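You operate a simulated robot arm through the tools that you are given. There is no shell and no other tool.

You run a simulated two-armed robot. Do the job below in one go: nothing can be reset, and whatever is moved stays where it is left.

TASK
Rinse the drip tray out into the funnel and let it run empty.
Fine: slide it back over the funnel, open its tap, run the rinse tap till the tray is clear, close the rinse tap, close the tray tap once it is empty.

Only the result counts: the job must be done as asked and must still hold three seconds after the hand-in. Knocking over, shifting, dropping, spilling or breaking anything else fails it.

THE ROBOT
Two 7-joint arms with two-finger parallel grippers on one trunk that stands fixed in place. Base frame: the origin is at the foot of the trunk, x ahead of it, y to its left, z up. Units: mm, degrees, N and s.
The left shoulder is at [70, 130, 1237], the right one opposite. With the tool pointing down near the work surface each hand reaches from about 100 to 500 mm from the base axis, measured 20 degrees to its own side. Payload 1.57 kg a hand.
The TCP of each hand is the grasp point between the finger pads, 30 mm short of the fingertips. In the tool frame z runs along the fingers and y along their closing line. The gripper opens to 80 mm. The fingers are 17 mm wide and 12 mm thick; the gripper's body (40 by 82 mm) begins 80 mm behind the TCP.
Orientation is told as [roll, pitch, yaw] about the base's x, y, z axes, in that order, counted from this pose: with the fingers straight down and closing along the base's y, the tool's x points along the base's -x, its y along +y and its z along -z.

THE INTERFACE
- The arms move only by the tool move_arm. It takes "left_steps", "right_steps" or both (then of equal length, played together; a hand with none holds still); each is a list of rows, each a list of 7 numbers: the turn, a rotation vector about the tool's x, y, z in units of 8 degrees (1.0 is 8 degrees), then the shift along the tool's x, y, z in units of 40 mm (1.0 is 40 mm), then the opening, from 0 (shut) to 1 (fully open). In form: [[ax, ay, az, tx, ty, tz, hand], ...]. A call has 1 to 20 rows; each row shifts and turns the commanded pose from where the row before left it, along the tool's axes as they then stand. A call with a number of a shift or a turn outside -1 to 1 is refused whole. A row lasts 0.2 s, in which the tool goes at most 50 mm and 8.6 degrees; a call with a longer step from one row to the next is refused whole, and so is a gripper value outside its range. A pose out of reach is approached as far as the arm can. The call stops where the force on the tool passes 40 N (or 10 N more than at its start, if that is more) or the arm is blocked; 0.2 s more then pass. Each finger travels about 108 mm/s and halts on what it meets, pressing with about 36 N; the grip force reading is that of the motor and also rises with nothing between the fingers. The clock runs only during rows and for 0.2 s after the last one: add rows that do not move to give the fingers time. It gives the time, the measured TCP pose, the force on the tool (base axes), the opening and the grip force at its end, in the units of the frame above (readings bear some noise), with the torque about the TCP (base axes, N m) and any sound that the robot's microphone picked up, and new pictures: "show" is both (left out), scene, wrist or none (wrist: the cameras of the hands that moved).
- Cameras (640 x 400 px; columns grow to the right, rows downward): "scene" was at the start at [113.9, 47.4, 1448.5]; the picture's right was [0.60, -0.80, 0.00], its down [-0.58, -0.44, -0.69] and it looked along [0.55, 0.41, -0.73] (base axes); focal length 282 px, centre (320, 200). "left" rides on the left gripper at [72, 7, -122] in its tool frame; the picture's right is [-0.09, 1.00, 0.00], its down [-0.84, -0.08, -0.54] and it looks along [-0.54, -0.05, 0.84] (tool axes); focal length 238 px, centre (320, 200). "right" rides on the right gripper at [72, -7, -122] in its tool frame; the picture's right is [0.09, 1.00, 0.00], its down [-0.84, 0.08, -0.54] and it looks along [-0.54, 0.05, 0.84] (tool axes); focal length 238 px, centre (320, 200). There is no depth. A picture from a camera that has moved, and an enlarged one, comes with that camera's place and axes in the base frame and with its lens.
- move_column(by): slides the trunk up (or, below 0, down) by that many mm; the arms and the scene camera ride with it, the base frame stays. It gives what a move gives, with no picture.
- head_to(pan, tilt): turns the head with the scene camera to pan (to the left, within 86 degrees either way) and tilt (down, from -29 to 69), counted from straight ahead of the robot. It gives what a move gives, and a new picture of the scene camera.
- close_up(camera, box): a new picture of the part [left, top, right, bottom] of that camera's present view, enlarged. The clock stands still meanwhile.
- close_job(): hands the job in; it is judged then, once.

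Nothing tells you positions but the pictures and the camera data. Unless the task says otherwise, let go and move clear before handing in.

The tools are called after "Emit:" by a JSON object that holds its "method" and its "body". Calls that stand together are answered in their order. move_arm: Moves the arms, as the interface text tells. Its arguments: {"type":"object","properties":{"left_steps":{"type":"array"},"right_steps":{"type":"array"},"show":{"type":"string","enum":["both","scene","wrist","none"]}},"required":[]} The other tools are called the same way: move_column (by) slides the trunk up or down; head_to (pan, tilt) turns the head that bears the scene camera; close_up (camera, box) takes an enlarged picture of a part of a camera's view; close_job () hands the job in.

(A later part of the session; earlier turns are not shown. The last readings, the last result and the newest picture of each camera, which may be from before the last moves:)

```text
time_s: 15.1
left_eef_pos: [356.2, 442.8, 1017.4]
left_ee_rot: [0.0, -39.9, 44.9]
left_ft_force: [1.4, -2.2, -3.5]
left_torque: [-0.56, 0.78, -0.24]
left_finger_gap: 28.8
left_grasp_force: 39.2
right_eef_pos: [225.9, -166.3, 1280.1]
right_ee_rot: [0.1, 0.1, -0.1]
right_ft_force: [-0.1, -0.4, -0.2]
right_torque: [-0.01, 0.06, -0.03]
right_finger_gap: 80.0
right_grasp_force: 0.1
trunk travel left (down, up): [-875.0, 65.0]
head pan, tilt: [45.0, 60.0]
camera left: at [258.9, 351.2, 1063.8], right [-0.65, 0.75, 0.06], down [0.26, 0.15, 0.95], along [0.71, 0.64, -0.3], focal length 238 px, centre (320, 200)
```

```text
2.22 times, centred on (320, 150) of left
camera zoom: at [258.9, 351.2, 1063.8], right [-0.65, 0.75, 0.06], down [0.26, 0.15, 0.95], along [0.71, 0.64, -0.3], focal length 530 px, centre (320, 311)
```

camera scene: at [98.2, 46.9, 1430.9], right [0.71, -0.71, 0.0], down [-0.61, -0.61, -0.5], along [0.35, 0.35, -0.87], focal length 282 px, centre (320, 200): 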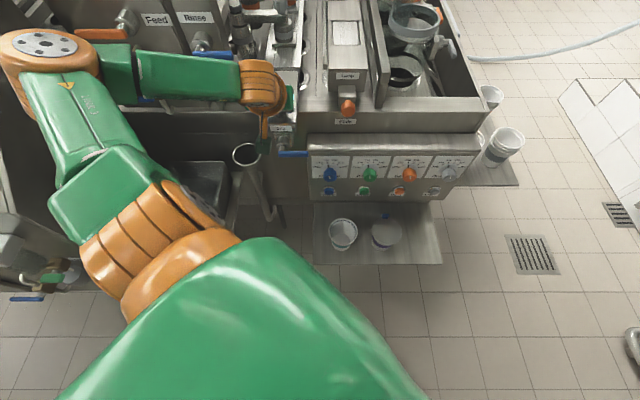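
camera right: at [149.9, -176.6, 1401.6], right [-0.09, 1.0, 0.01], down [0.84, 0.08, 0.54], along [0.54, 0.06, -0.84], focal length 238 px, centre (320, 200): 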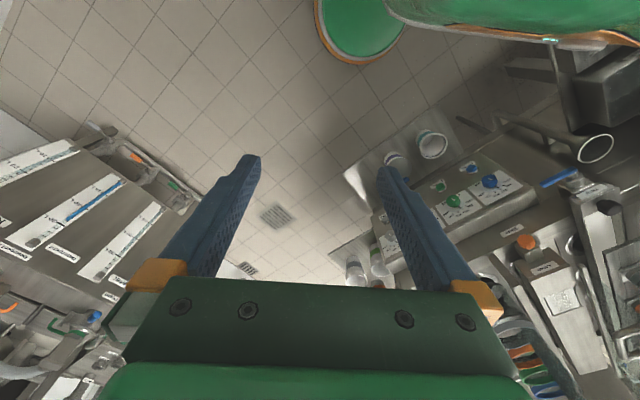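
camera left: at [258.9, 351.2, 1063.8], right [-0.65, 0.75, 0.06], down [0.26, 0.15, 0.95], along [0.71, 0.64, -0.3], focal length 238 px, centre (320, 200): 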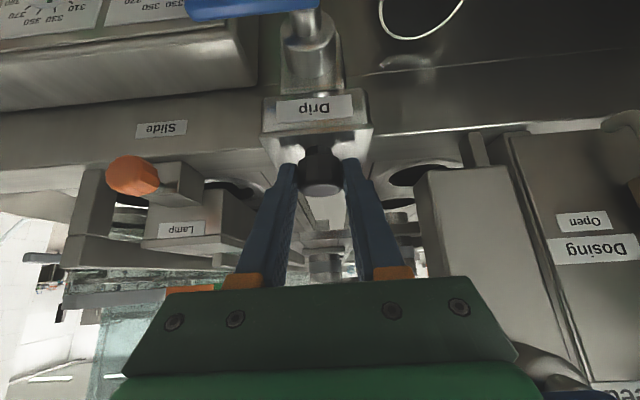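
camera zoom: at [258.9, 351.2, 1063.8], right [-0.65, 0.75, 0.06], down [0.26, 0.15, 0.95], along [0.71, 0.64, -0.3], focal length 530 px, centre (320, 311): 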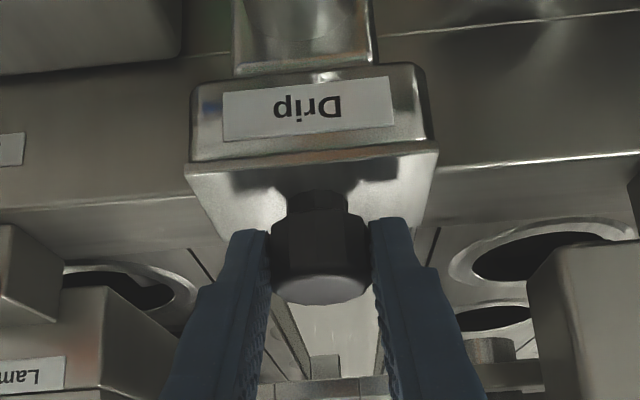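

The tray followed the hand sideways with almost no resistance. I'll go on sliding it towards the funnel in stages and check alignment as I go.

Emit:
{"method": "move_arm", "body": {"left_steps": [[0, 0, 0, 0, 0.4, 0, 0.2], [0, 0, 0, 0, 0.4, 0, 0.2], [0, 0, 0, 0, 0.4, 0, 0.2], [0, 0, 0, 0, 0.4, 0, 0.2]], "show": "both"}}

Emit:
{"method": "close_up", "body": {"camera": "left", "box": [220, 0, 500, 200]}}

Emit:
{"method": "close_up", "body": {"camera": "scene", "box": [180, 60, 340, 180]}}

```text
time_s: 16.1
left_eef_pos: [309.3, 488.2, 1017.3]
left_ee_rot: [-0.1, -39.9, 45.0]
left_ft_force: [0.6, -3.6, -5.0]
left_torque: [-0.65, 0.71, -0.21]
left_finger_gap: 29.1
left_grasp_force: 38.7
right_eef_pos: [226.1, -165.6, 1279.7]
right_ee_rot: [0.1, 0.0, 0.0]
right_ft_force: [0.9, -0.3, -0.1]
right_torque: [0.01, -0.01, 0.02]
right_finger_gap: 80.0
right_grasp_force: 0.2
trunk travel left (down, up): [-875.0, 65.0]
head pan, tilt: [45.0, 60.0]
camera scene: at [98.1, 46.8, 1431.0], right [0.71, -0.71, 0.0], down [-0.61, -0.61, -0.5], along [0.35, 0.35, -0.87], focal length 282 px, centre (320, 200)
camera left: at [212.8, 397.0, 1063.8], right [-0.65, 0.75, 0.06], down [0.26, 0.15, 0.95], along [0.71, 0.64, -0.3], focal length 238 px, centre (320, 200)
```

scene: 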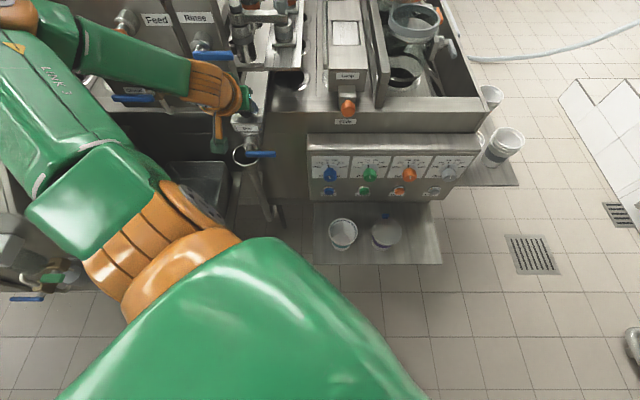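
left: 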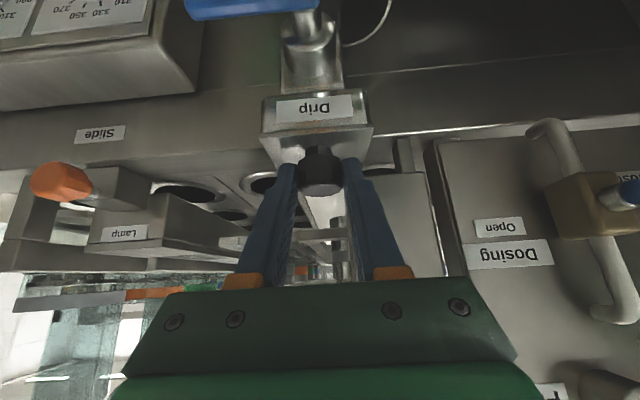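

```text
2.00 times, centred on (360, 100) of left
camera zoom: at [212.8, 397.0, 1063.8], right [-0.65, 0.75, 0.06], down [0.26, 0.15, 0.95], along [0.71, 0.64, -0.3], focal length 477 px, centre (240, 400)
```

zoom: 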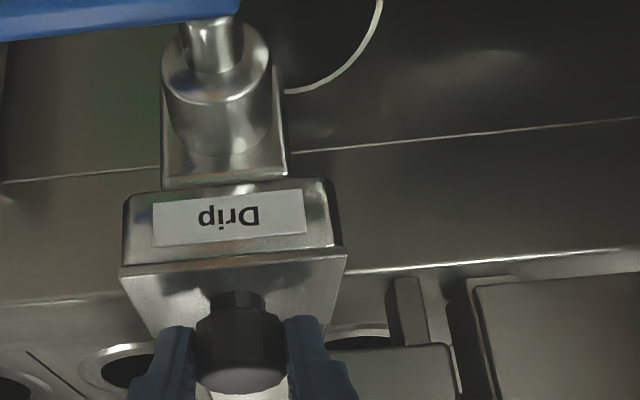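

```text
3.33 times, centred on (260, 120) of scene
camera zoom: at [98.1, 46.8, 1431.0], right [0.71, -0.71, 0.0], down [-0.61, -0.61, -0.5], along [0.35, 0.35, -0.87], focal length 941 px, centre (520, 467)
```

zoom: 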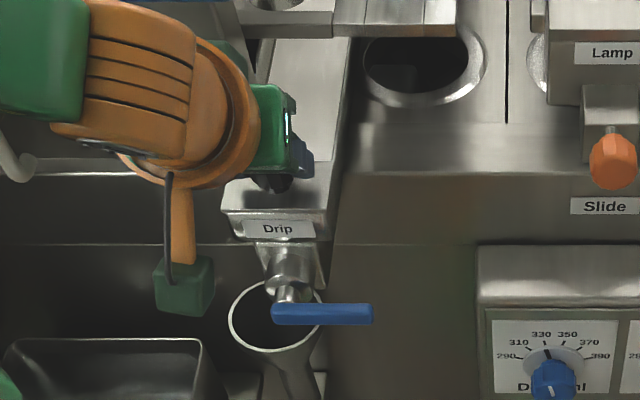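

The valve is now at v ≈ -130 and the funnel centre at -160. I'll go about 20 mm further, gently.

Emit:
{"method": "move_arm", "body": {"left_steps": [[0, 0, 0, 0, 0.17, 0, 0.2], [0, 0, 0, 0, 0.17, 0, 0.2], [0, 0, 0, 0, 0.16, 0, 0.2]], "show": "both"}}

Emit:
{"method": "close_up", "body": {"camera": "left", "box": [220, 0, 500, 200]}}

Emit:
{"method": "close_up", "body": {"camera": "scene", "box": [180, 60, 340, 180]}}

```text
time_s: 16.9
left_eef_pos: [296.5, 502.0, 1017.8]
left_ee_rot: [0.0, -40.0, 45.0]
left_ft_force: [-1.7, -5.4, -9.2]
left_torque: [-0.42, 0.15, -0.44]
left_finger_gap: 28.8
left_grasp_force: 38.5
right_eef_pos: [226.2, -166.8, 1280.0]
right_ee_rot: [0.2, -0.1, -0.1]
right_ft_force: [0.1, 0.9, 0.8]
right_torque: [0.0, 0.02, 0.0]
right_finger_gap: 79.8
right_grasp_force: 0.0
trunk travel left (down, up): [-875.0, 65.0]
head pan, tilt: [45.0, 60.0]
camera scene: at [98.0, 46.6, 1431.0], right [0.71, -0.71, 0.0], down [-0.61, -0.61, -0.5], along [0.35, 0.35, -0.87], focal length 282 px, centre (320, 200)
camera left: at [199.0, 410.7, 1063.9], right [-0.65, 0.75, 0.06], down [0.26, 0.15, 0.95], along [0.71, 0.64, -0.3], focal length 238 px, centre (320, 200)
```

scene: 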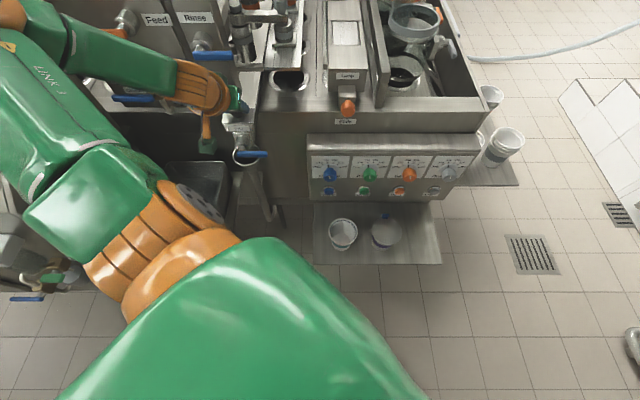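
left: 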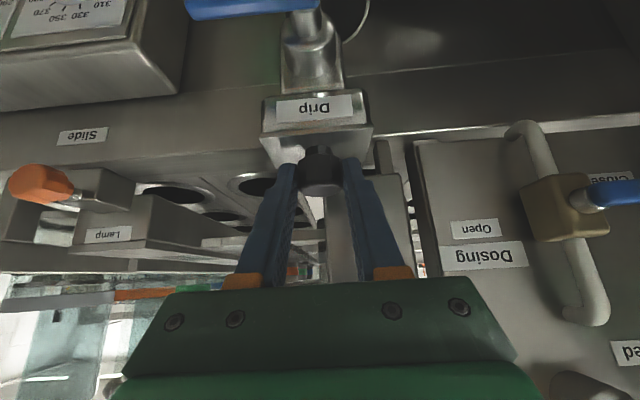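

```text
2.00 times, centred on (360, 100) of left
camera zoom: at [199.0, 410.7, 1063.9], right [-0.65, 0.75, 0.06], down [0.26, 0.15, 0.95], along [0.71, 0.64, -0.3], focal length 477 px, centre (240, 400)
```

zoom: 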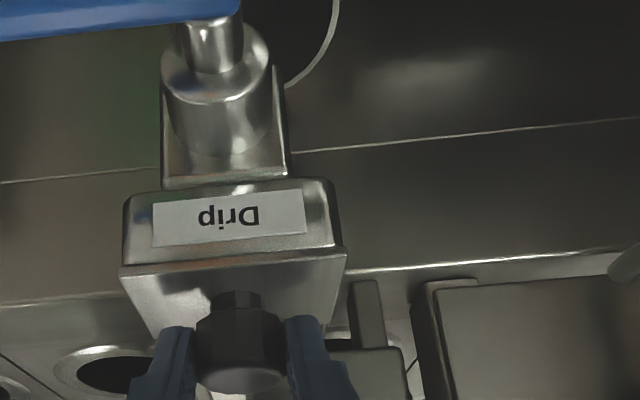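

```text
3.33 times, centred on (260, 120) of scene
camera zoom: at [98.0, 46.6, 1431.0], right [0.71, -0.71, 0.0], down [-0.61, -0.61, -0.5], along [0.35, 0.35, -0.87], focal length 941 px, centre (520, 467)
```

zoom: 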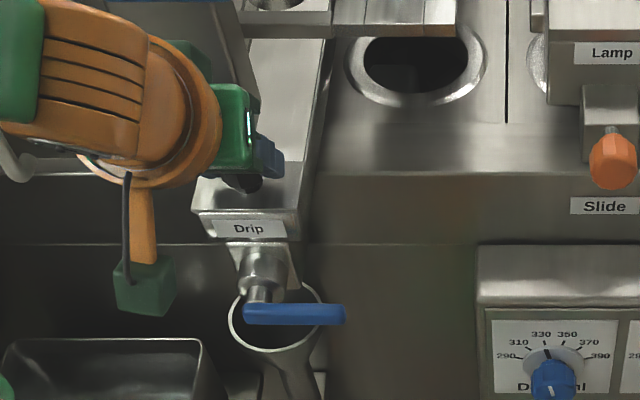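

The valve now sits over the right half of the funnel, about 15 mm off centre, and forces are still small. I'll move another 14 mm in small steps.

Emit:
{"method": "move_arm", "body": {"left_steps": [[0, 0, 0, 0, 0.12, 0, 0.2], [0, 0, 0, 0, 0.12, 0, 0.2], [0, 0, 0, 0, 0.12, 0, 0.2]], "show": "both"}}

Emit:
{"method": "close_up", "body": {"camera": "left", "box": [220, 0, 500, 200]}}

Emit:
{"method": "close_up", "body": {"camera": "scene", "box": [180, 60, 340, 180]}}

```text
time_s: 17.7
left_eef_pos: [286.1, 512.9, 1015.4]
left_ee_rot: [-0.1, -39.9, 45.1]
left_ft_force: [-1.9, -4.5, -10.9]
left_torque: [-0.01, -0.14, 0.1]
left_finger_gap: 29.0
left_grasp_force: 39.2
right_eef_pos: [224.7, -165.7, 1280.2]
right_ee_rot: [0.1, 0.1, 0.0]
right_ft_force: [-0.3, 0.2, -0.6]
right_torque: [0.0, 0.02, -0.02]
right_finger_gap: 80.0
right_grasp_force: 0.0
trunk travel left (down, up): [-875.0, 65.0]
head pan, tilt: [45.0, 60.0]
camera scene: at [98.0, 47.0, 1430.9], right [0.71, -0.71, 0.0], down [-0.61, -0.61, -0.5], along [0.35, 0.35, -0.87], focal length 282 px, centre (320, 200)
camera left: at [188.4, 421.3, 1064.0], right [-0.65, 0.75, 0.06], down [0.26, 0.15, 0.95], along [0.71, 0.64, -0.3], focal length 238 px, centre (320, 200)
```

scene: 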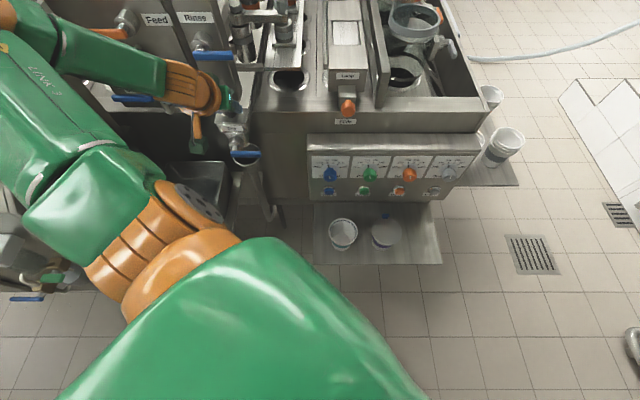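
left: 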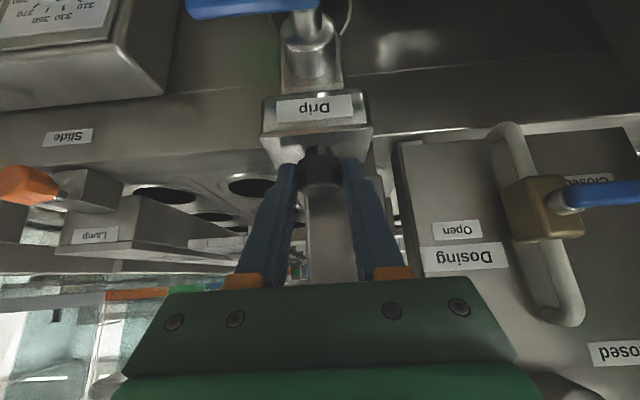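

```text
2.00 times, centred on (360, 100) of left
camera zoom: at [188.4, 421.3, 1064.0], right [-0.65, 0.75, 0.06], down [0.26, 0.15, 0.95], along [0.71, 0.64, -0.3], focal length 477 px, centre (240, 400)
```

zoom: 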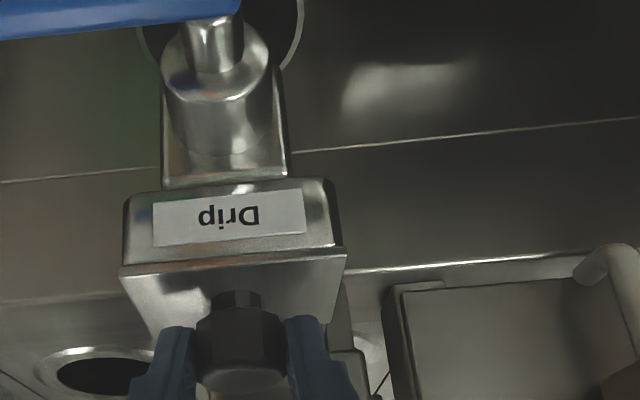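

```text
3.33 times, centred on (260, 120) of scene
camera zoom: at [98.0, 47.0, 1430.9], right [0.71, -0.71, 0.0], down [-0.61, -0.61, -0.5], along [0.35, 0.35, -0.87], focal length 941 px, centre (520, 467)
```

zoom: 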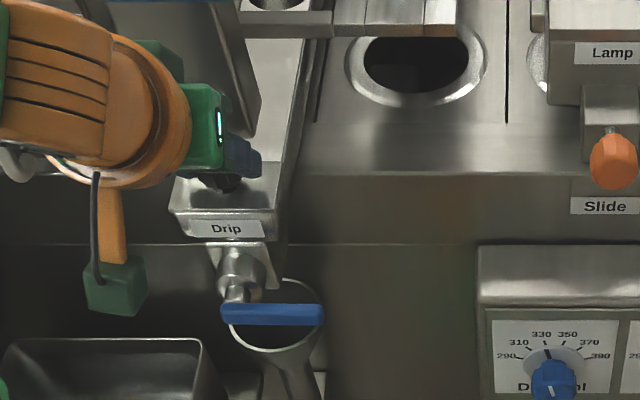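

The valve is now centred over the funnel and the forces are low. I'll let go of the knob and back off along the tool axis, then check that the tray stays put.

Emit:
{"method": "move_arm", "body": {"left_steps": [[0, 0, 0, 0, 0, 0, 0.45], [0, 0, 0, 0, 0, 0, 0.6], [0, 0, 0, 0, 0, -0.8, 0.6], [0, 0, 0, 0, 0, -1, 0.6], [0, 0, 0, 0, 0, -0.7, 0.3], [0, 0, 0, 0, 0, 0, 0]], "show": "both"}}

Emit:
{"method": "close_up", "body": {"camera": "left", "box": [180, 0, 460, 180]}}

Emit:
{"method": "close_up", "body": {"camera": "scene", "box": [180, 60, 340, 180]}}

```text
time_s: 19.1
left_eef_pos: [240.6, 467.1, 1095.0]
left_ee_rot: [-0.1, -39.8, 45.1]
left_ft_force: [-0.2, -0.1, 0.0]
left_torque: [0.05, 0.0, -0.01]
left_finger_gap: 0.0
left_grasp_force: 21.4
right_eef_pos: [225.2, -166.5, 1279.4]
right_ee_rot: [0.1, 0.0, 0.0]
right_ft_force: [0.1, 0.3, -0.4]
right_torque: [-0.03, 0.02, -0.02]
right_finger_gap: 80.3
right_grasp_force: 0.1
trunk travel left (down, up): [-875.0, 65.0]
head pan, tilt: [45.0, 60.0]
camera scene: at [97.6, 47.0, 1431.0], right [0.71, -0.71, 0.0], down [-0.61, -0.61, -0.5], along [0.35, 0.35, -0.87], focal length 282 px, centre (320, 200)
camera left: at [142.4, 376.2, 1141.3], right [-0.65, 0.75, 0.06], down [0.26, 0.15, 0.95], along [0.71, 0.64, -0.3], focal length 238 px, centre (320, 200)
```

scene: 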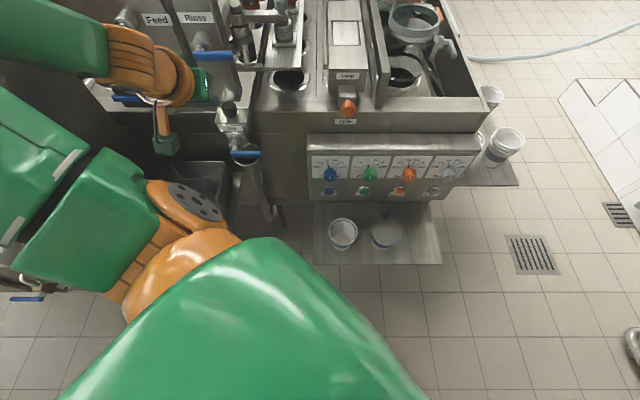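
left: 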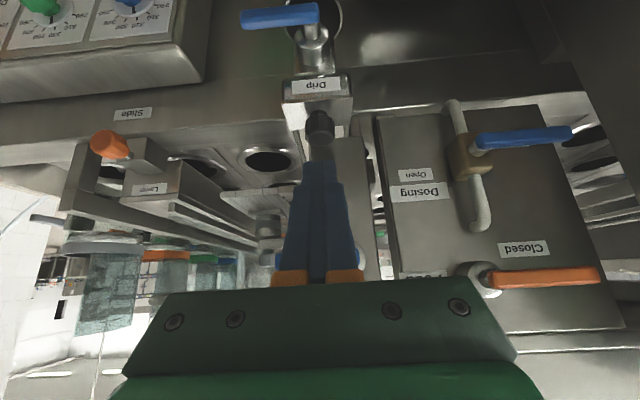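

```text
2.22 times, centred on (320, 90) of left
camera zoom: at [142.4, 376.2, 1141.3], right [-0.65, 0.75, 0.06], down [0.26, 0.15, 0.95], along [0.71, 0.64, -0.3], focal length 530 px, centre (320, 444)
```

zoom: 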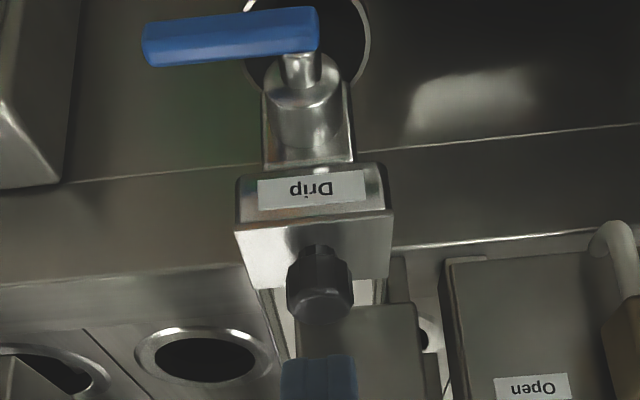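

```text
3.33 times, centred on (260, 120) of scene
camera zoom: at [97.6, 47.0, 1431.0], right [0.71, -0.71, 0.0], down [-0.61, -0.61, -0.5], along [0.35, 0.35, -0.87], focal length 941 px, centre (520, 467)
```

zoom: 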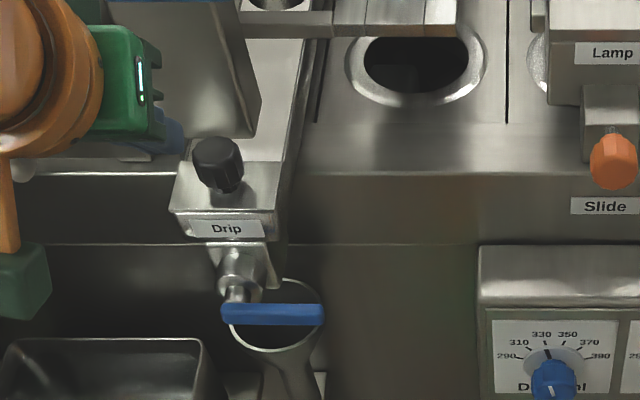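

The tray stayed centred over the funnel. The tray-tap lever is at u ≈ 518, z ≈ 923, with its pivot at v ≈ -166 and its tip at -98. I'll bring the closed fingertips just above the lever near its tip.

Emit:
{"method": "move_arm", "body": {"left_steps": [[0, 0, 0, 0, -0.6, 0, 0], [0, 0, 0, 0, -0.6, 0, 0], [0, 0, 0, 0.653, 0, 0.779, 0], [0, 0, 0, 0.653, 0, 0.779, 0], [0, 0, 0, 0.653, 0, 0.779, 0]], "show": "both"}}

Emit:
{"method": "close_up", "body": {"camera": "left", "box": [220, 60, 460, 240]}}

Emit:
{"method": "close_up", "body": {"camera": "scene", "box": [180, 80, 340, 180]}}

```text
time_s: 20.3
left_eef_pos: [276.5, 432.2, 972.9]
left_ee_rot: [0.0, -39.9, 45.0]
left_ft_force: [1.1, -0.1, -0.6]
left_torque: [-0.02, 0.01, -0.03]
left_finger_gap: 0.0
left_grasp_force: 21.5
right_eef_pos: [225.8, -166.1, 1279.5]
right_ee_rot: [0.1, 0.0, 0.0]
right_ft_force: [0.2, -0.4, -0.5]
right_torque: [0.01, 0.02, 0.0]
right_finger_gap: 79.8
right_grasp_force: 0.0
trunk travel left (down, up): [-875.0, 65.0]
head pan, tilt: [45.0, 60.0]
camera scene: at [98.0, 46.6, 1431.1], right [0.71, -0.71, 0.0], down [-0.61, -0.61, -0.5], along [0.35, 0.35, -0.87], focal length 282 px, centre (320, 200)
camera left: at [178.1, 341.3, 1019.5], right [-0.65, 0.75, 0.06], down [0.26, 0.15, 0.95], along [0.71, 0.64, -0.3], focal length 238 px, centre (320, 200)
```

scene: 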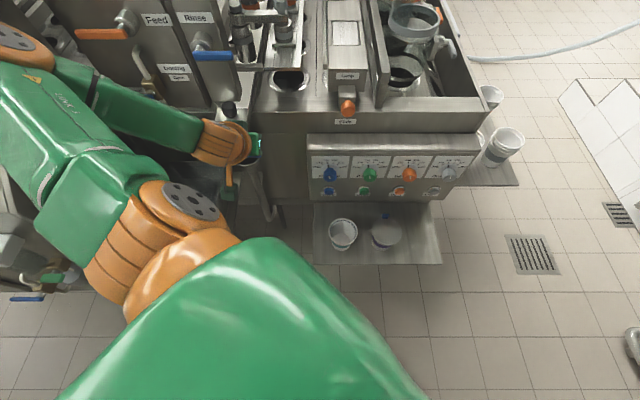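
left: 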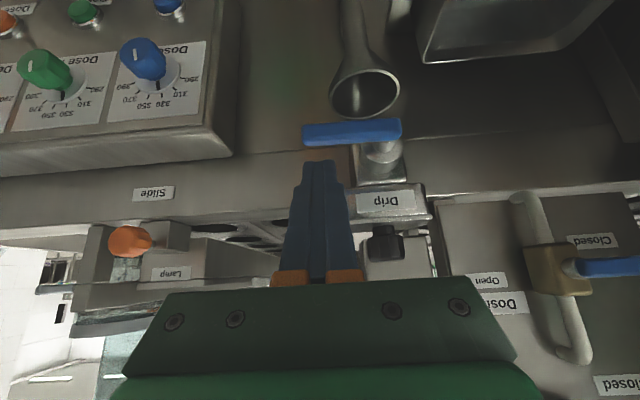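

```text
2.22 times, centred on (340, 150) of left
camera zoom: at [178.1, 341.3, 1019.5], right [-0.65, 0.75, 0.06], down [0.26, 0.15, 0.95], along [0.71, 0.64, -0.3], focal length 530 px, centre (276, 311)
```

zoom: 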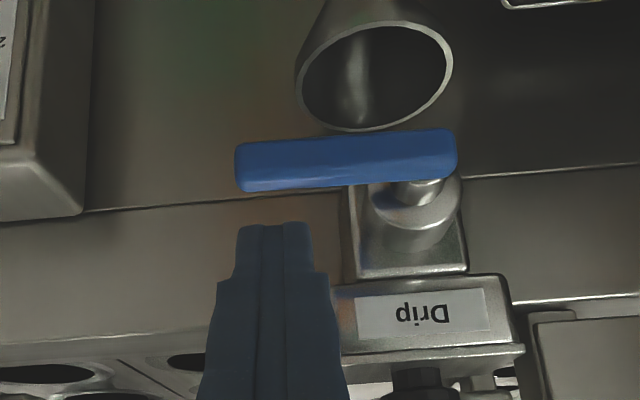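

```text
4.00 times, centred on (260, 130) of scene
camera zoom: at [98.0, 46.6, 1431.1], right [0.71, -0.71, 0.0], down [-0.61, -0.61, -0.5], along [0.35, 0.35, -0.87], focal length 1129 px, centre (560, 480)
```

zoom: 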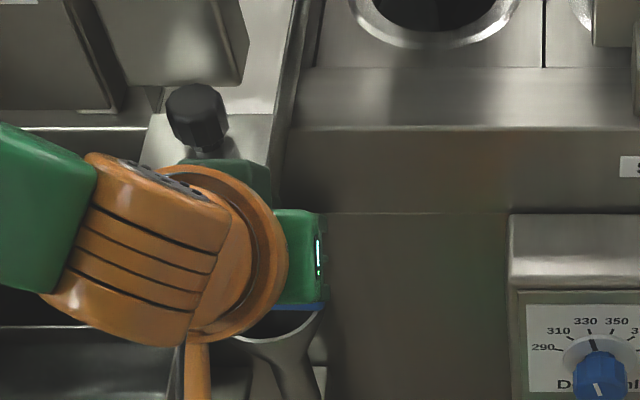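

The fingertips are about 15 mm above the lever. I'll press down gently and see whether it turns that way.

Emit:
{"method": "move_arm", "body": {"left_steps": [[0, 0, 0, 0.193, 0, 0.23, 0], [0, 0, 0, 0.064, 0, 0.077, 0], [0, 0, 0, 0.064, 0, 0.077, 0]], "show": "wrist"}}

Emit:
{"method": "close_up", "body": {"camera": "left", "box": [220, 60, 460, 240]}}

```text
time_s: 21.1
left_eef_pos: [270.5, 436.6, 960.7]
left_ee_rot: [0.0, -40.0, 44.8]
left_ft_force: [0.7, 0.3, 1.0]
left_torque: [0.02, -0.03, 0.02]
left_finger_gap: 0.0
left_grasp_force: 21.2
left hand out of reach, approached as far as the arm can: row 1, 2
right_eef_pos: [224.1, -167.5, 1280.8]
right_ee_rot: [0.1, 0.0, 0.1]
right_ft_force: [-0.1, 0.4, 0.9]
right_torque: [0.03, -0.02, -0.01]
right_finger_gap: 80.2
right_grasp_force: 0.1
trunk travel left (down, up): [-875.0, 65.0]
head pan, tilt: [45.0, 60.0]
camera left: at [173.3, 346.1, 1007.1], right [-0.65, 0.75, 0.06], down [0.26, 0.15, 0.95], along [0.71, 0.64, -0.3], focal length 238 px, centre (320, 200)
```

left: 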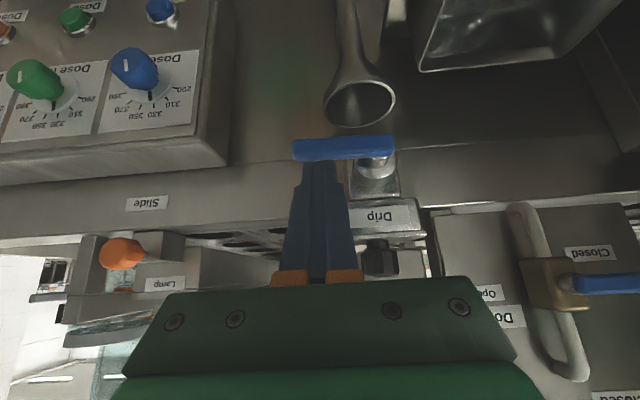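

```text
2.22 times, centred on (340, 150) of left
camera zoom: at [173.3, 346.1, 1007.1], right [-0.65, 0.75, 0.06], down [0.26, 0.15, 0.95], along [0.71, 0.64, -0.3], focal length 530 px, centre (276, 311)
```

zoom: 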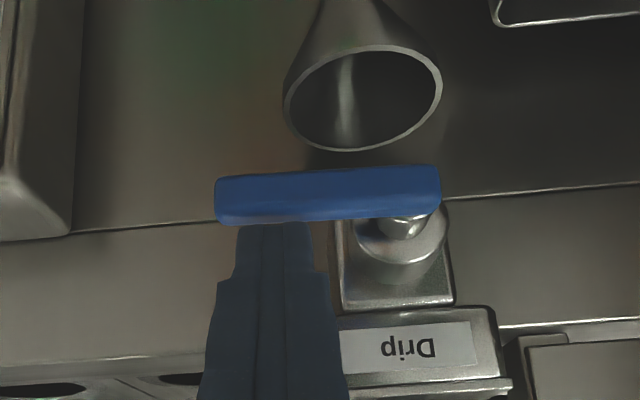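

The arm reached its limit just above the lever before touching it, so this low, pitched pose needs a lower shoulder. I'll raise the hand back to a known safe point and check the space around the elbow before lowering the trunk.

Emit:
{"method": "move_arm", "body": {"left_steps": [[0, 0, 0, -0.6, 0, -0.72, 0], [0, 0, 0, -0.6, 0, -0.72, 0], [0, 0, 0, -0.6, 0, -0.72, 0], [0, 0, 0, -0.6, 0, -0.72, 0]], "show": "none"}}

Emit:
{"method": "head_to", "body": {"pan": 80, "tilt": 40}}

```text
time_s: 22.1
left_eef_pos: [271.6, 436.3, 1109.9]
left_ee_rot: [0.0, -40.0, 44.9]
left_ft_force: [0.1, -0.3, 0.1]
left_torque: [0.0, -0.02, 0.0]
left_finger_gap: 0.0
left_grasp_force: 20.8
right_eef_pos: [223.8, -168.2, 1278.6]
right_ee_rot: [0.2, 0.0, 0.0]
right_ft_force: [0.3, -1.4, -0.4]
right_torque: [0.02, -0.01, 0.02]
right_finger_gap: 80.0
right_grasp_force: 0.1
trunk travel left (down, up): [-875.0, 65.0]
head pan, tilt: [45.0, 60.0]
```

```text
time_s: 23.1
left_eef_pos: [271.2, 436.9, 1109.5]
left_ee_rot: [0.0, -40.0, 45.0]
left_ft_force: [0.0, -0.4, 0.0]
left_torque: [-0.02, 0.04, -0.02]
left_finger_gap: 0.0
left_grasp_force: 21.0
right_eef_pos: [224.8, -166.2, 1279.5]
right_ee_rot: [0.1, -0.1, 0.0]
right_ft_force: [-1.2, -0.2, 0.3]
right_torque: [0.01, -0.02, -0.01]
right_finger_gap: 80.0
right_grasp_force: 0.0
trunk travel left (down, up): [-875.0, 65.0]
head pan, tilt: [80.0, 40.0]
camera scene: at [64.8, 82.9, 1457.8], right [0.98, -0.17, 0.0], down [-0.11, -0.63, -0.77], along [0.13, 0.75, -0.64], focal length 282 px, centre (320, 200)
```

scene: 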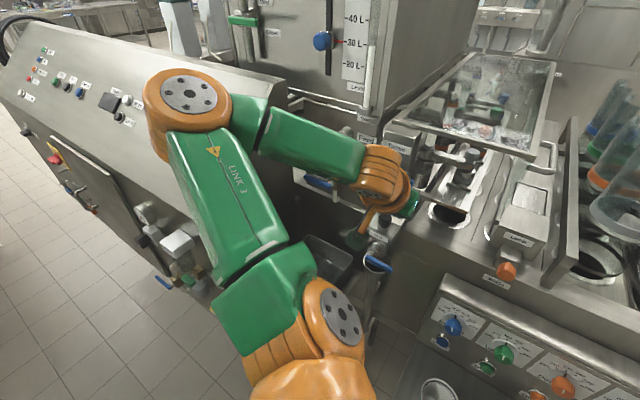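

There's space around the elbow, but I'd rather not lower the trunk. Instead I'll grip the lever front and back with the tool pointing down and the fingers closing along machine depth, so the lever can turn between the pads. First I'll bring the tool vertical at a safe height.

Emit:
{"method": "move_arm", "body": {"left_steps": [[0, 0, 0, 0.575, -0.25, -0.483, 0], [0, 1, 0, 0, 0, 0, 0], [0, 1, 0, 0, 0, 0, 0], [0, 1, 0, 0, 0, 0, 0], [0, 1, 0, 0, 0, 0, 0], [0, 1, 0, 0, 0, 0, 0]], "show": "none"}}

Emit:
{"method": "head_to", "body": {"pan": 45, "tilt": 50}}

```text
time_s: 24.5
left_eef_pos: [262.5, 417.9, 1110.0]
left_ee_rot: [-0.1, 0.3, 45.0]
left_ft_force: [0.3, -0.2, -0.6]
left_torque: [0.01, 0.03, 0.03]
left_finger_gap: 0.0
left_grasp_force: 21.7
left hand out of reach, approached as far as the arm can: row 1
right_eef_pos: [225.9, -166.3, 1279.1]
right_ee_rot: [0.0, 0.0, 0.0]
right_ft_force: [0.8, -0.4, 0.2]
right_torque: [-0.04, 0.04, -0.01]
right_finger_gap: 80.0
right_grasp_force: 0.1
trunk travel left (down, up): [-875.0, 65.0]
head pan, tilt: [80.0, 40.0]
```

```text
time_s: 25.5
left_eef_pos: [261.7, 417.8, 1110.5]
left_ee_rot: [0.1, 0.0, 44.9]
left_ft_force: [0.2, -0.7, -0.2]
left_torque: [0.01, 0.01, -0.02]
left_finger_gap: 0.0
left_grasp_force: 21.5
right_eef_pos: [224.9, -167.9, 1279.1]
right_ee_rot: [0.1, 0.1, 0.0]
right_ft_force: [0.7, -0.5, 0.5]
right_torque: [-0.02, -0.01, -0.01]
right_finger_gap: 80.0
right_grasp_force: 0.1
trunk travel left (down, up): [-875.0, 65.0]
head pan, tilt: [45.0, 50.0]
camera scene: at [104.0, 53.5, 1443.7], right [0.71, -0.71, 0.0], down [-0.54, -0.54, -0.64], along [0.45, 0.46, -0.77], focal length 282 px, centre (320, 200)
```

scene: 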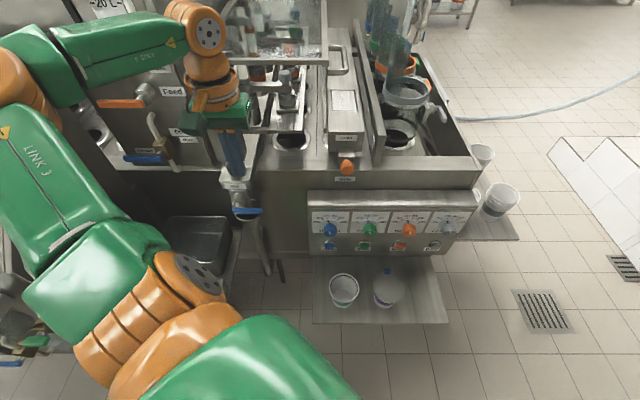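

The tool is vertical at (262, 418, 1110). I'll now yaw it by -90° so the fingers close along the depth axis.

Emit:
{"method": "move_arm", "body": {"left_steps": [[0, 0, 1, 0, 0, 0, 0.2], [0, 0, 1, 0, 0, 0, 0.4], [0, 0, 1, 0, 0, 0, 0.45], [0, 0, 1, 0, 0, 0, 0.45], [0, 0, 1, 0, 0, 0, 0.45], [0, 0, 1, 0, 0, 0, 0.45], [0, 0, 1, 0, 0, 0, 0.45], [0, 0, 1, 0, 0, 0, 0.45], [0, 0, 1, 0, 0, 0, 0.45], [0, 0, 1, 0, 0, 0, 0.45], [0, 0, 1, 0, 0, 0, 0.45], [0, 0, 0.25, 0, 0, 0, 0.45]], "show": "both"}}

```text
time_s: 28.1
left_eef_pos: [261.8, 418.5, 1110.6]
left_ee_rot: [0.0, 0.0, 6.9]
left_ft_force: [0.0, 0.0, -0.9]
left_torque: [0.0, -0.01, -0.03]
left_finger_gap: 36.0
left_grasp_force: 0.0
left hand out of reach, approached as far as the arm can: row 5, 6, 7, 8, 9, 10, 11
right_eef_pos: [225.5, -165.8, 1279.2]
right_ee_rot: [0.2, 0.0, 0.0]
right_ft_force: [0.2, 0.0, -0.9]
right_torque: [0.0, 0.06, 0.0]
right_finger_gap: 80.0
right_grasp_force: 0.0
trunk travel left (down, up): [-875.0, 65.0]
head pan, tilt: [45.0, 50.0]
camera scene: at [104.5, 54.2, 1443.7], right [0.71, -0.71, 0.0], down [-0.54, -0.54, -0.64], along [0.45, 0.45, -0.77], focal length 282 px, centre (320, 200)
camera left: at [191.1, 415.2, 1231.5], right [-0.03, 1.0, 0.0], down [0.84, 0.02, 0.54], along [0.54, 0.02, -0.84], focal length 238 px, centre (320, 200)
```

scene: 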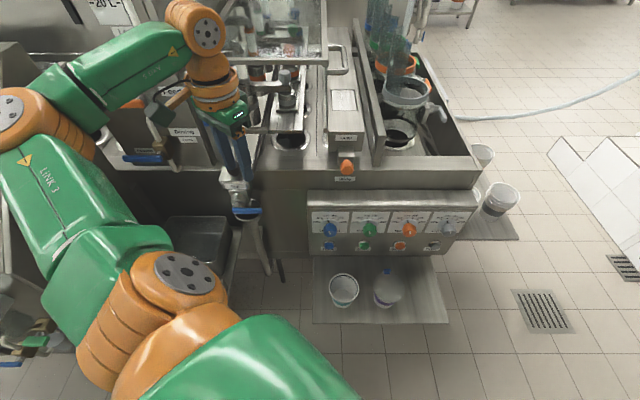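
left: 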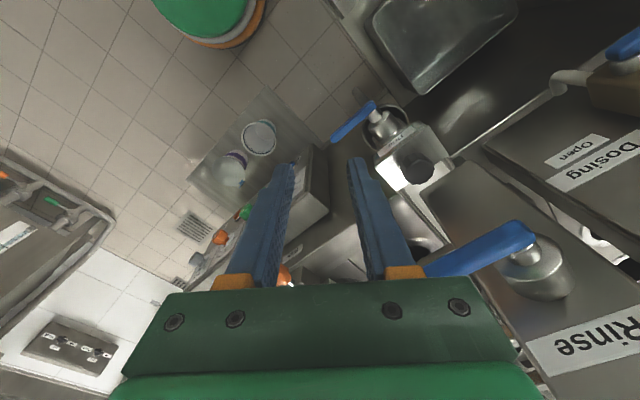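

Yaw stops near 7°, so that way is blocked by a joint limit. I'll turn the other way to yaw 135°, which gives the same closing direction with the camera on the right.

Emit:
{"method": "move_arm", "body": {"left_steps": [[0, 0, -1, 0, 0, 0, 0.45], [0, 0, -1, 0, 0, 0, 0.45], [0, 0, -1, 0, 0, 0, 0.45], [0, 0, -1, 0, 0, 0, 0.45], [0, 0, -1, 0, 0, 0, 0.45], [0, 0, -1, 0, 0, 0, 0.45], [0, 0, -1, 0, 0, 0, 0.45], [0, 0, -1, 0, 0, 0, 0.45], [0, 0, -1, 0, 0, 0, 0.45], [0, 0, -1, 0, 0, 0, 0.45], [0, 0, -1, 0, 0, 0, 0.45], [0, 0, -1, 0, 0, 0, 0.45], [0, 0, -1, 0, 0, 0, 0.45], [0, 0, -1, 0, 0, 0, 0.45], [0, 0, -1, 0, 0, 0, 0.45], [0, 0, -1, 0, 0, 0, 0.45]], "show": "both"}}

```text
time_s: 31.5
left_eef_pos: [261.4, 418.7, 1111.0]
left_ee_rot: [0.0, 0.0, 135.1]
left_ft_force: [-0.2, 0.4, -0.3]
left_torque: [0.0, -0.02, 0.02]
left_finger_gap: 35.7
left_grasp_force: 0.0
right_eef_pos: [224.3, -166.9, 1279.8]
right_ee_rot: [0.1, 0.0, -0.1]
right_ft_force: [-1.0, -0.6, -0.1]
right_torque: [0.01, 0.0, 0.03]
right_finger_gap: 80.0
right_grasp_force: 0.1
trunk travel left (down, up): [-875.0, 65.0]
head pan, tilt: [45.0, 50.0]
camera scene: at [104.4, 53.6, 1443.7], right [0.71, -0.71, 0.0], down [-0.54, -0.54, -0.64], along [0.45, 0.45, -0.77], focal length 282 px, centre (320, 200)
camera left: at [309.1, 361.4, 1231.8], right [-0.77, -0.64, 0.0], down [-0.54, 0.65, 0.54], along [-0.35, 0.42, -0.84], focal length 238 px, centre (320, 200)
```

scene: 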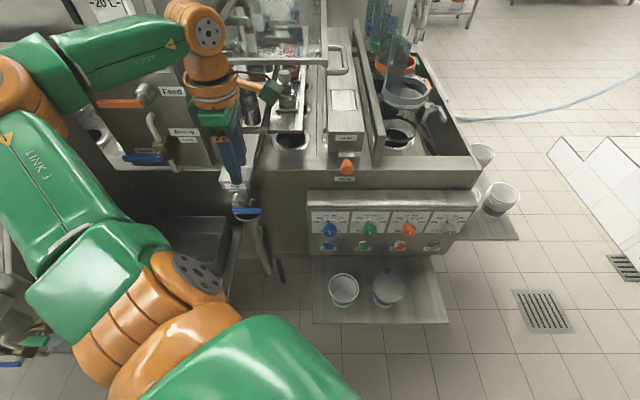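
left: 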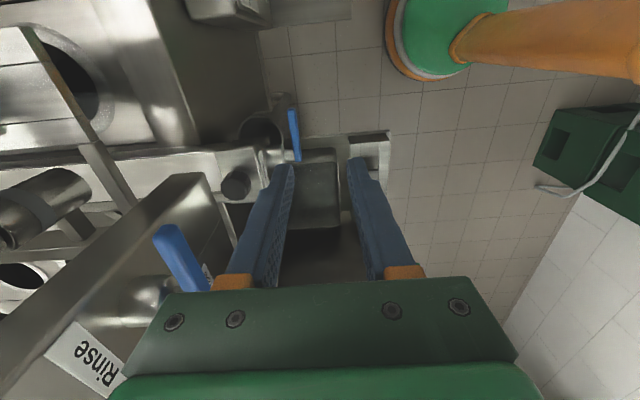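

Yaw 135° works. I'll lean the tool about 32° so the hand body stays clear of the Rinse lever and the block, then go to a pre-grasp point in front of the tray-tap lever.

Emit:
{"method": "move_arm", "body": {"left_steps": [[0, -1, 0, 0, 0, 0, 0.35], [0, -1, 0, 0, 0, 0, 0.35], [0, -1, 0, 0, 0, 0, 0.35], [0, -1, 0, 0, 0, 0, 0.35]], "show": "both"}}

```text
time_s: 32.5
left_eef_pos: [262.5, 416.6, 1110.9]
left_ee_rot: [0.1, -32.1, 134.9]
left_ft_force: [-0.7, 0.4, 0.2]
left_torque: [0.0, 0.05, 0.03]
left_finger_gap: 28.0
left_grasp_force: 0.0
right_eef_pos: [226.2, -167.8, 1279.7]
right_ee_rot: [0.1, 0.1, 0.0]
right_ft_force: [-0.1, 0.8, -0.7]
right_torque: [0.01, 0.0, 0.02]
right_finger_gap: 80.1
right_grasp_force: 0.1
trunk travel left (down, up): [-875.0, 65.0]
head pan, tilt: [45.0, 50.0]
camera scene: at [105.7, 52.8, 1443.6], right [0.71, -0.71, 0.0], down [-0.54, -0.54, -0.64], along [0.45, 0.45, -0.77], focal length 282 px, centre (320, 200)
camera left: at [348.6, 322.2, 1174.7], right [-0.76, -0.65, 0.05], down [-0.24, 0.35, 0.9], along [-0.6, 0.67, -0.43], focal length 238 px, centre (320, 200)
```

scene: 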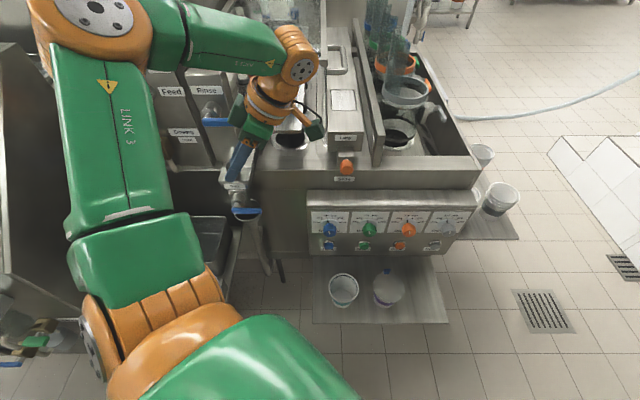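
left: 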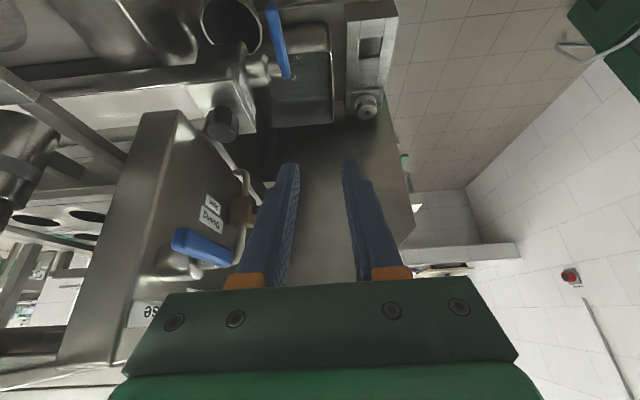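

The lean worked. I'll enlarge this side view to fix the lever's exact depth before moving in.

Emit:
{"method": "close_up", "body": {"camera": "left", "box": [180, 0, 360, 150]}}

```text
2.67 times, centred on (270, 75) of left
camera zoom: at [348.6, 322.2, 1174.7], right [-0.76, -0.65, 0.05], down [-0.24, 0.35, 0.9], along [-0.6, 0.67, -0.43], focal length 636 px, centre (453, 533)
```

zoom: 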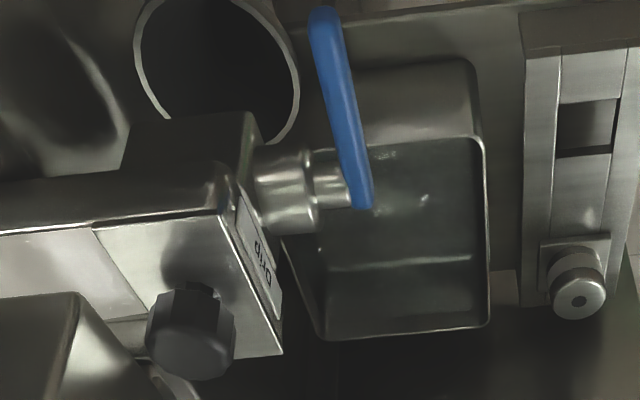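

The side view confirms the lever: depth u ≈ 517, about 10 mm thick, z ≈ 922, with its pivot at v ≈ -166. I'll move to the pre-grasp point on its free end.

Emit:
{"method": "move_arm", "body": {"left_steps": [[0, 0, 0, 0.6125, -0.23, 0.627, 0.35], [0, 0, 0, 0.6125, -0.23, 0.627, 0.35], [0, 0, 0, 0.6125, -0.23, 0.627, 0.35], [0, 0, 0, 0.6125, -0.23, 0.627, 0.35]], "show": "both"}}

Emit:
{"method": "close_up", "body": {"camera": "left", "box": [180, 50, 420, 250]}}

```text
time_s: 33.5
left_eef_pos: [310.4, 423.5, 972.0]
left_ee_rot: [-0.1, -32.0, 135.0]
left_ft_force: [0.5, -0.1, -0.4]
left_torque: [-0.02, 0.01, 0.05]
left_finger_gap: 27.8
left_grasp_force: 0.0
right_eef_pos: [225.3, -166.9, 1280.3]
right_ee_rot: [0.1, 0.0, 0.1]
right_ft_force: [-0.8, 0.4, 0.8]
right_torque: [-0.02, 0.0, 0.01]
right_finger_gap: 80.1
right_grasp_force: 0.0
trunk travel left (down, up): [-875.0, 65.0]
head pan, tilt: [45.0, 50.0]
camera scene: at [105.9, 53.4, 1443.6], right [0.71, -0.71, 0.0], down [-0.54, -0.54, -0.64], along [0.45, 0.45, -0.77], focal length 282 px, centre (320, 200)
camera left: at [396.1, 328.6, 1036.5], right [-0.76, -0.65, 0.05], down [-0.24, 0.35, 0.9], along [-0.6, 0.67, -0.43], focal length 238 px, centre (320, 200)
```

scene: 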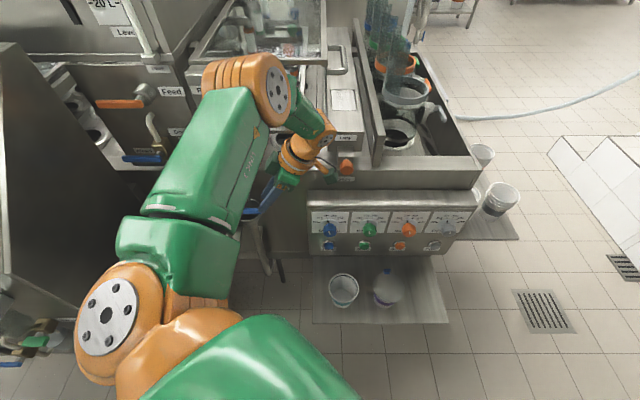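
left: 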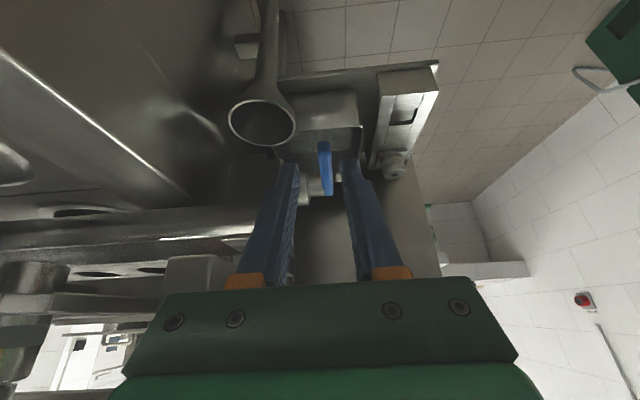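

```text
2.00 times, centred on (300, 150) of left
camera zoom: at [396.1, 328.6, 1036.5], right [-0.76, -0.65, 0.05], down [-0.24, 0.35, 0.9], along [-0.6, 0.67, -0.43], focal length 477 px, centre (360, 300)
```

zoom: 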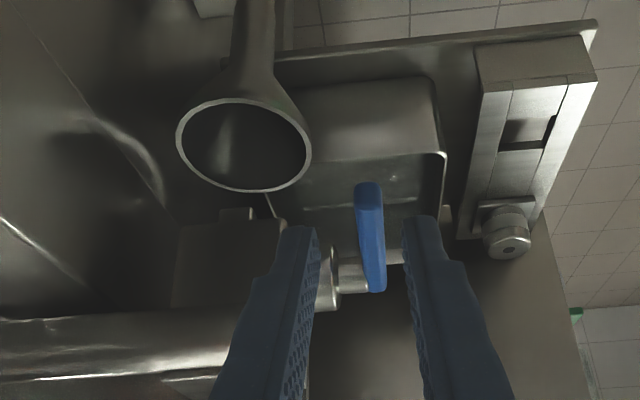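

The lever sits between the open fingers. I'll advance about 60 mm along the tool and close on its free end.

Emit:
{"method": "move_arm", "body": {"left_steps": [[0, 0, 0, 0, 0.03, 0.75, 0.35], [0, 0, 0, 0, 0.03, 0.75, 0.35], [0, 0, 0, 0, 0, 0, 0.2], [0, 0, 0, 0, 0, 0, 0.05], [0, 0, 0, 0, 0, 0, 0.05]], "show": "both"}}

Emit:
{"method": "close_up", "body": {"camera": "left", "box": [180, 50, 420, 250]}}

```text
time_s: 34.7
left_eef_pos: [298.4, 430.2, 959.7]
left_ee_rot: [0.0, -31.9, 134.8]
left_ft_force: [5.5, 7.0, 2.4]
left_torque: [0.38, -0.08, -0.07]
left_finger_gap: 10.4
left_grasp_force: 28.2
left hand out of reach, approached as far as the arm can: row 1, 2
right_eef_pos: [228.1, -164.3, 1278.9]
right_ee_rot: [0.0, 0.2, -0.1]
right_ft_force: [0.5, 0.1, 0.0]
right_torque: [-0.01, 0.02, 0.02]
right_finger_gap: 79.8
right_grasp_force: 0.1
trunk travel left (down, up): [-875.0, 65.0]
head pan, tilt: [45.0, 50.0]
camera scene: at [107.7, 56.7, 1443.3], right [0.71, -0.71, 0.0], down [-0.54, -0.54, -0.64], along [0.45, 0.45, -0.77], focal length 282 px, centre (320, 200)
camera left: at [383.9, 335.9, 1024.7], right [-0.76, -0.65, 0.05], down [-0.24, 0.36, 0.9], along [-0.6, 0.67, -0.43], focal length 238 px, centre (320, 200)
```

scene: 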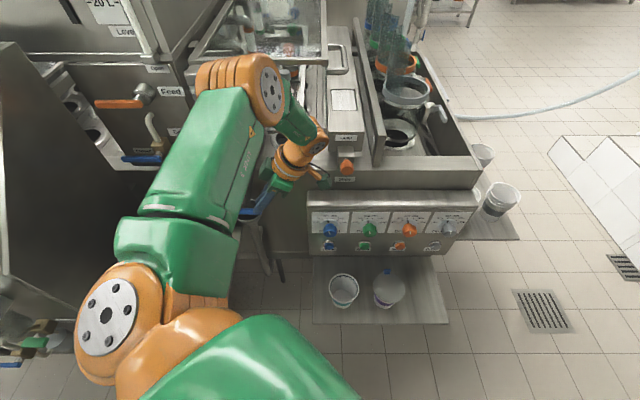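
left: 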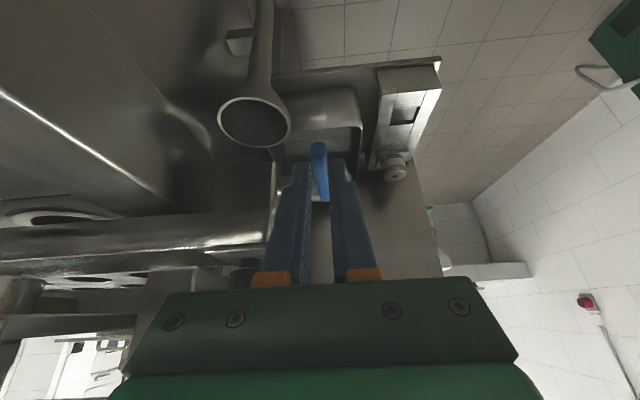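

```text
2.00 times, centred on (300, 150) of left
camera zoom: at [383.9, 335.9, 1024.7], right [-0.76, -0.65, 0.05], down [-0.24, 0.36, 0.9], along [-0.6, 0.67, -0.43], focal length 477 px, centre (360, 300)
```

zoom: 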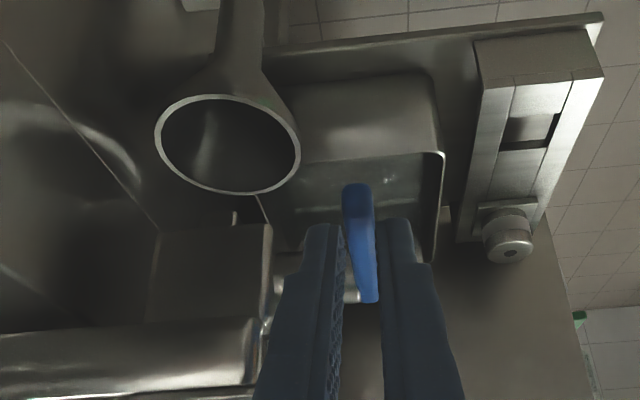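

The arm again stopped short at z ≈ 960, but the pads have closed on something 10 mm thick, which looks like the lever's upper edge. I'll test a small upward pull to see whether it turns that way.

Emit:
{"method": "move_arm", "body": {"left_steps": [[0, 0, 0, 0, 0, 0, 0], [0, 0, 0, -0.106, 0, -0.17, 0], [0, 0, 0, 0, 0, 0, 0]], "show": "wrist"}}

Emit:
{"method": "close_up", "body": {"camera": "left", "box": [180, 50, 420, 250]}}

```text
time_s: 35.5
left_eef_pos: [294.0, 425.8, 972.1]
left_ee_rot: [-0.1, -32.1, 135.2]
left_ft_force: [-1.3, 0.5, 0.7]
left_torque: [0.02, -0.01, 0.01]
left_finger_gap: 0.0
left_grasp_force: 21.0
right_eef_pos: [223.5, -170.5, 1280.9]
right_ee_rot: [0.4, -0.1, -0.1]
right_ft_force: [-0.3, -0.6, 0.2]
right_torque: [0.0, -0.02, -0.02]
right_finger_gap: 80.1
right_grasp_force: 0.1
trunk travel left (down, up): [-875.0, 65.0]
head pan, tilt: [45.0, 50.0]
camera left: at [379.5, 331.2, 1036.0], right [-0.76, -0.65, 0.05], down [-0.24, 0.35, 0.9], along [-0.6, 0.67, -0.43], focal length 238 px, centre (320, 200)
```

left: 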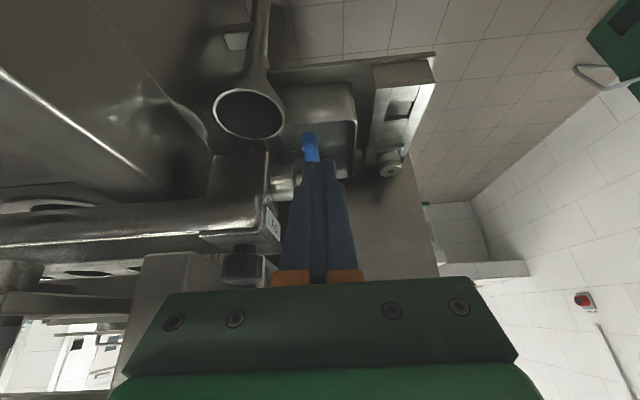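

```text
2.00 times, centred on (300, 150) of left
camera zoom: at [379.5, 331.2, 1036.0], right [-0.76, -0.65, 0.05], down [-0.24, 0.35, 0.9], along [-0.6, 0.67, -0.43], focal length 477 px, centre (360, 300)
```

zoom: 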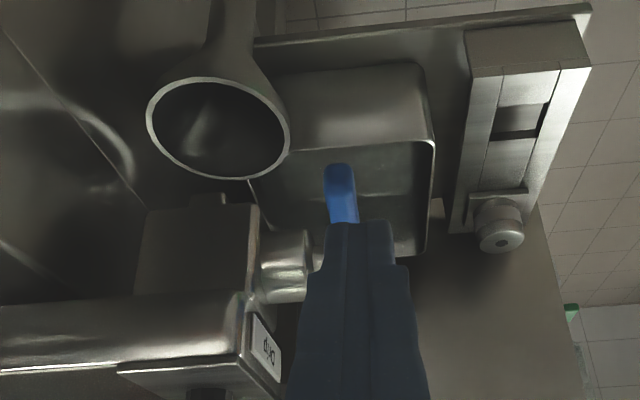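

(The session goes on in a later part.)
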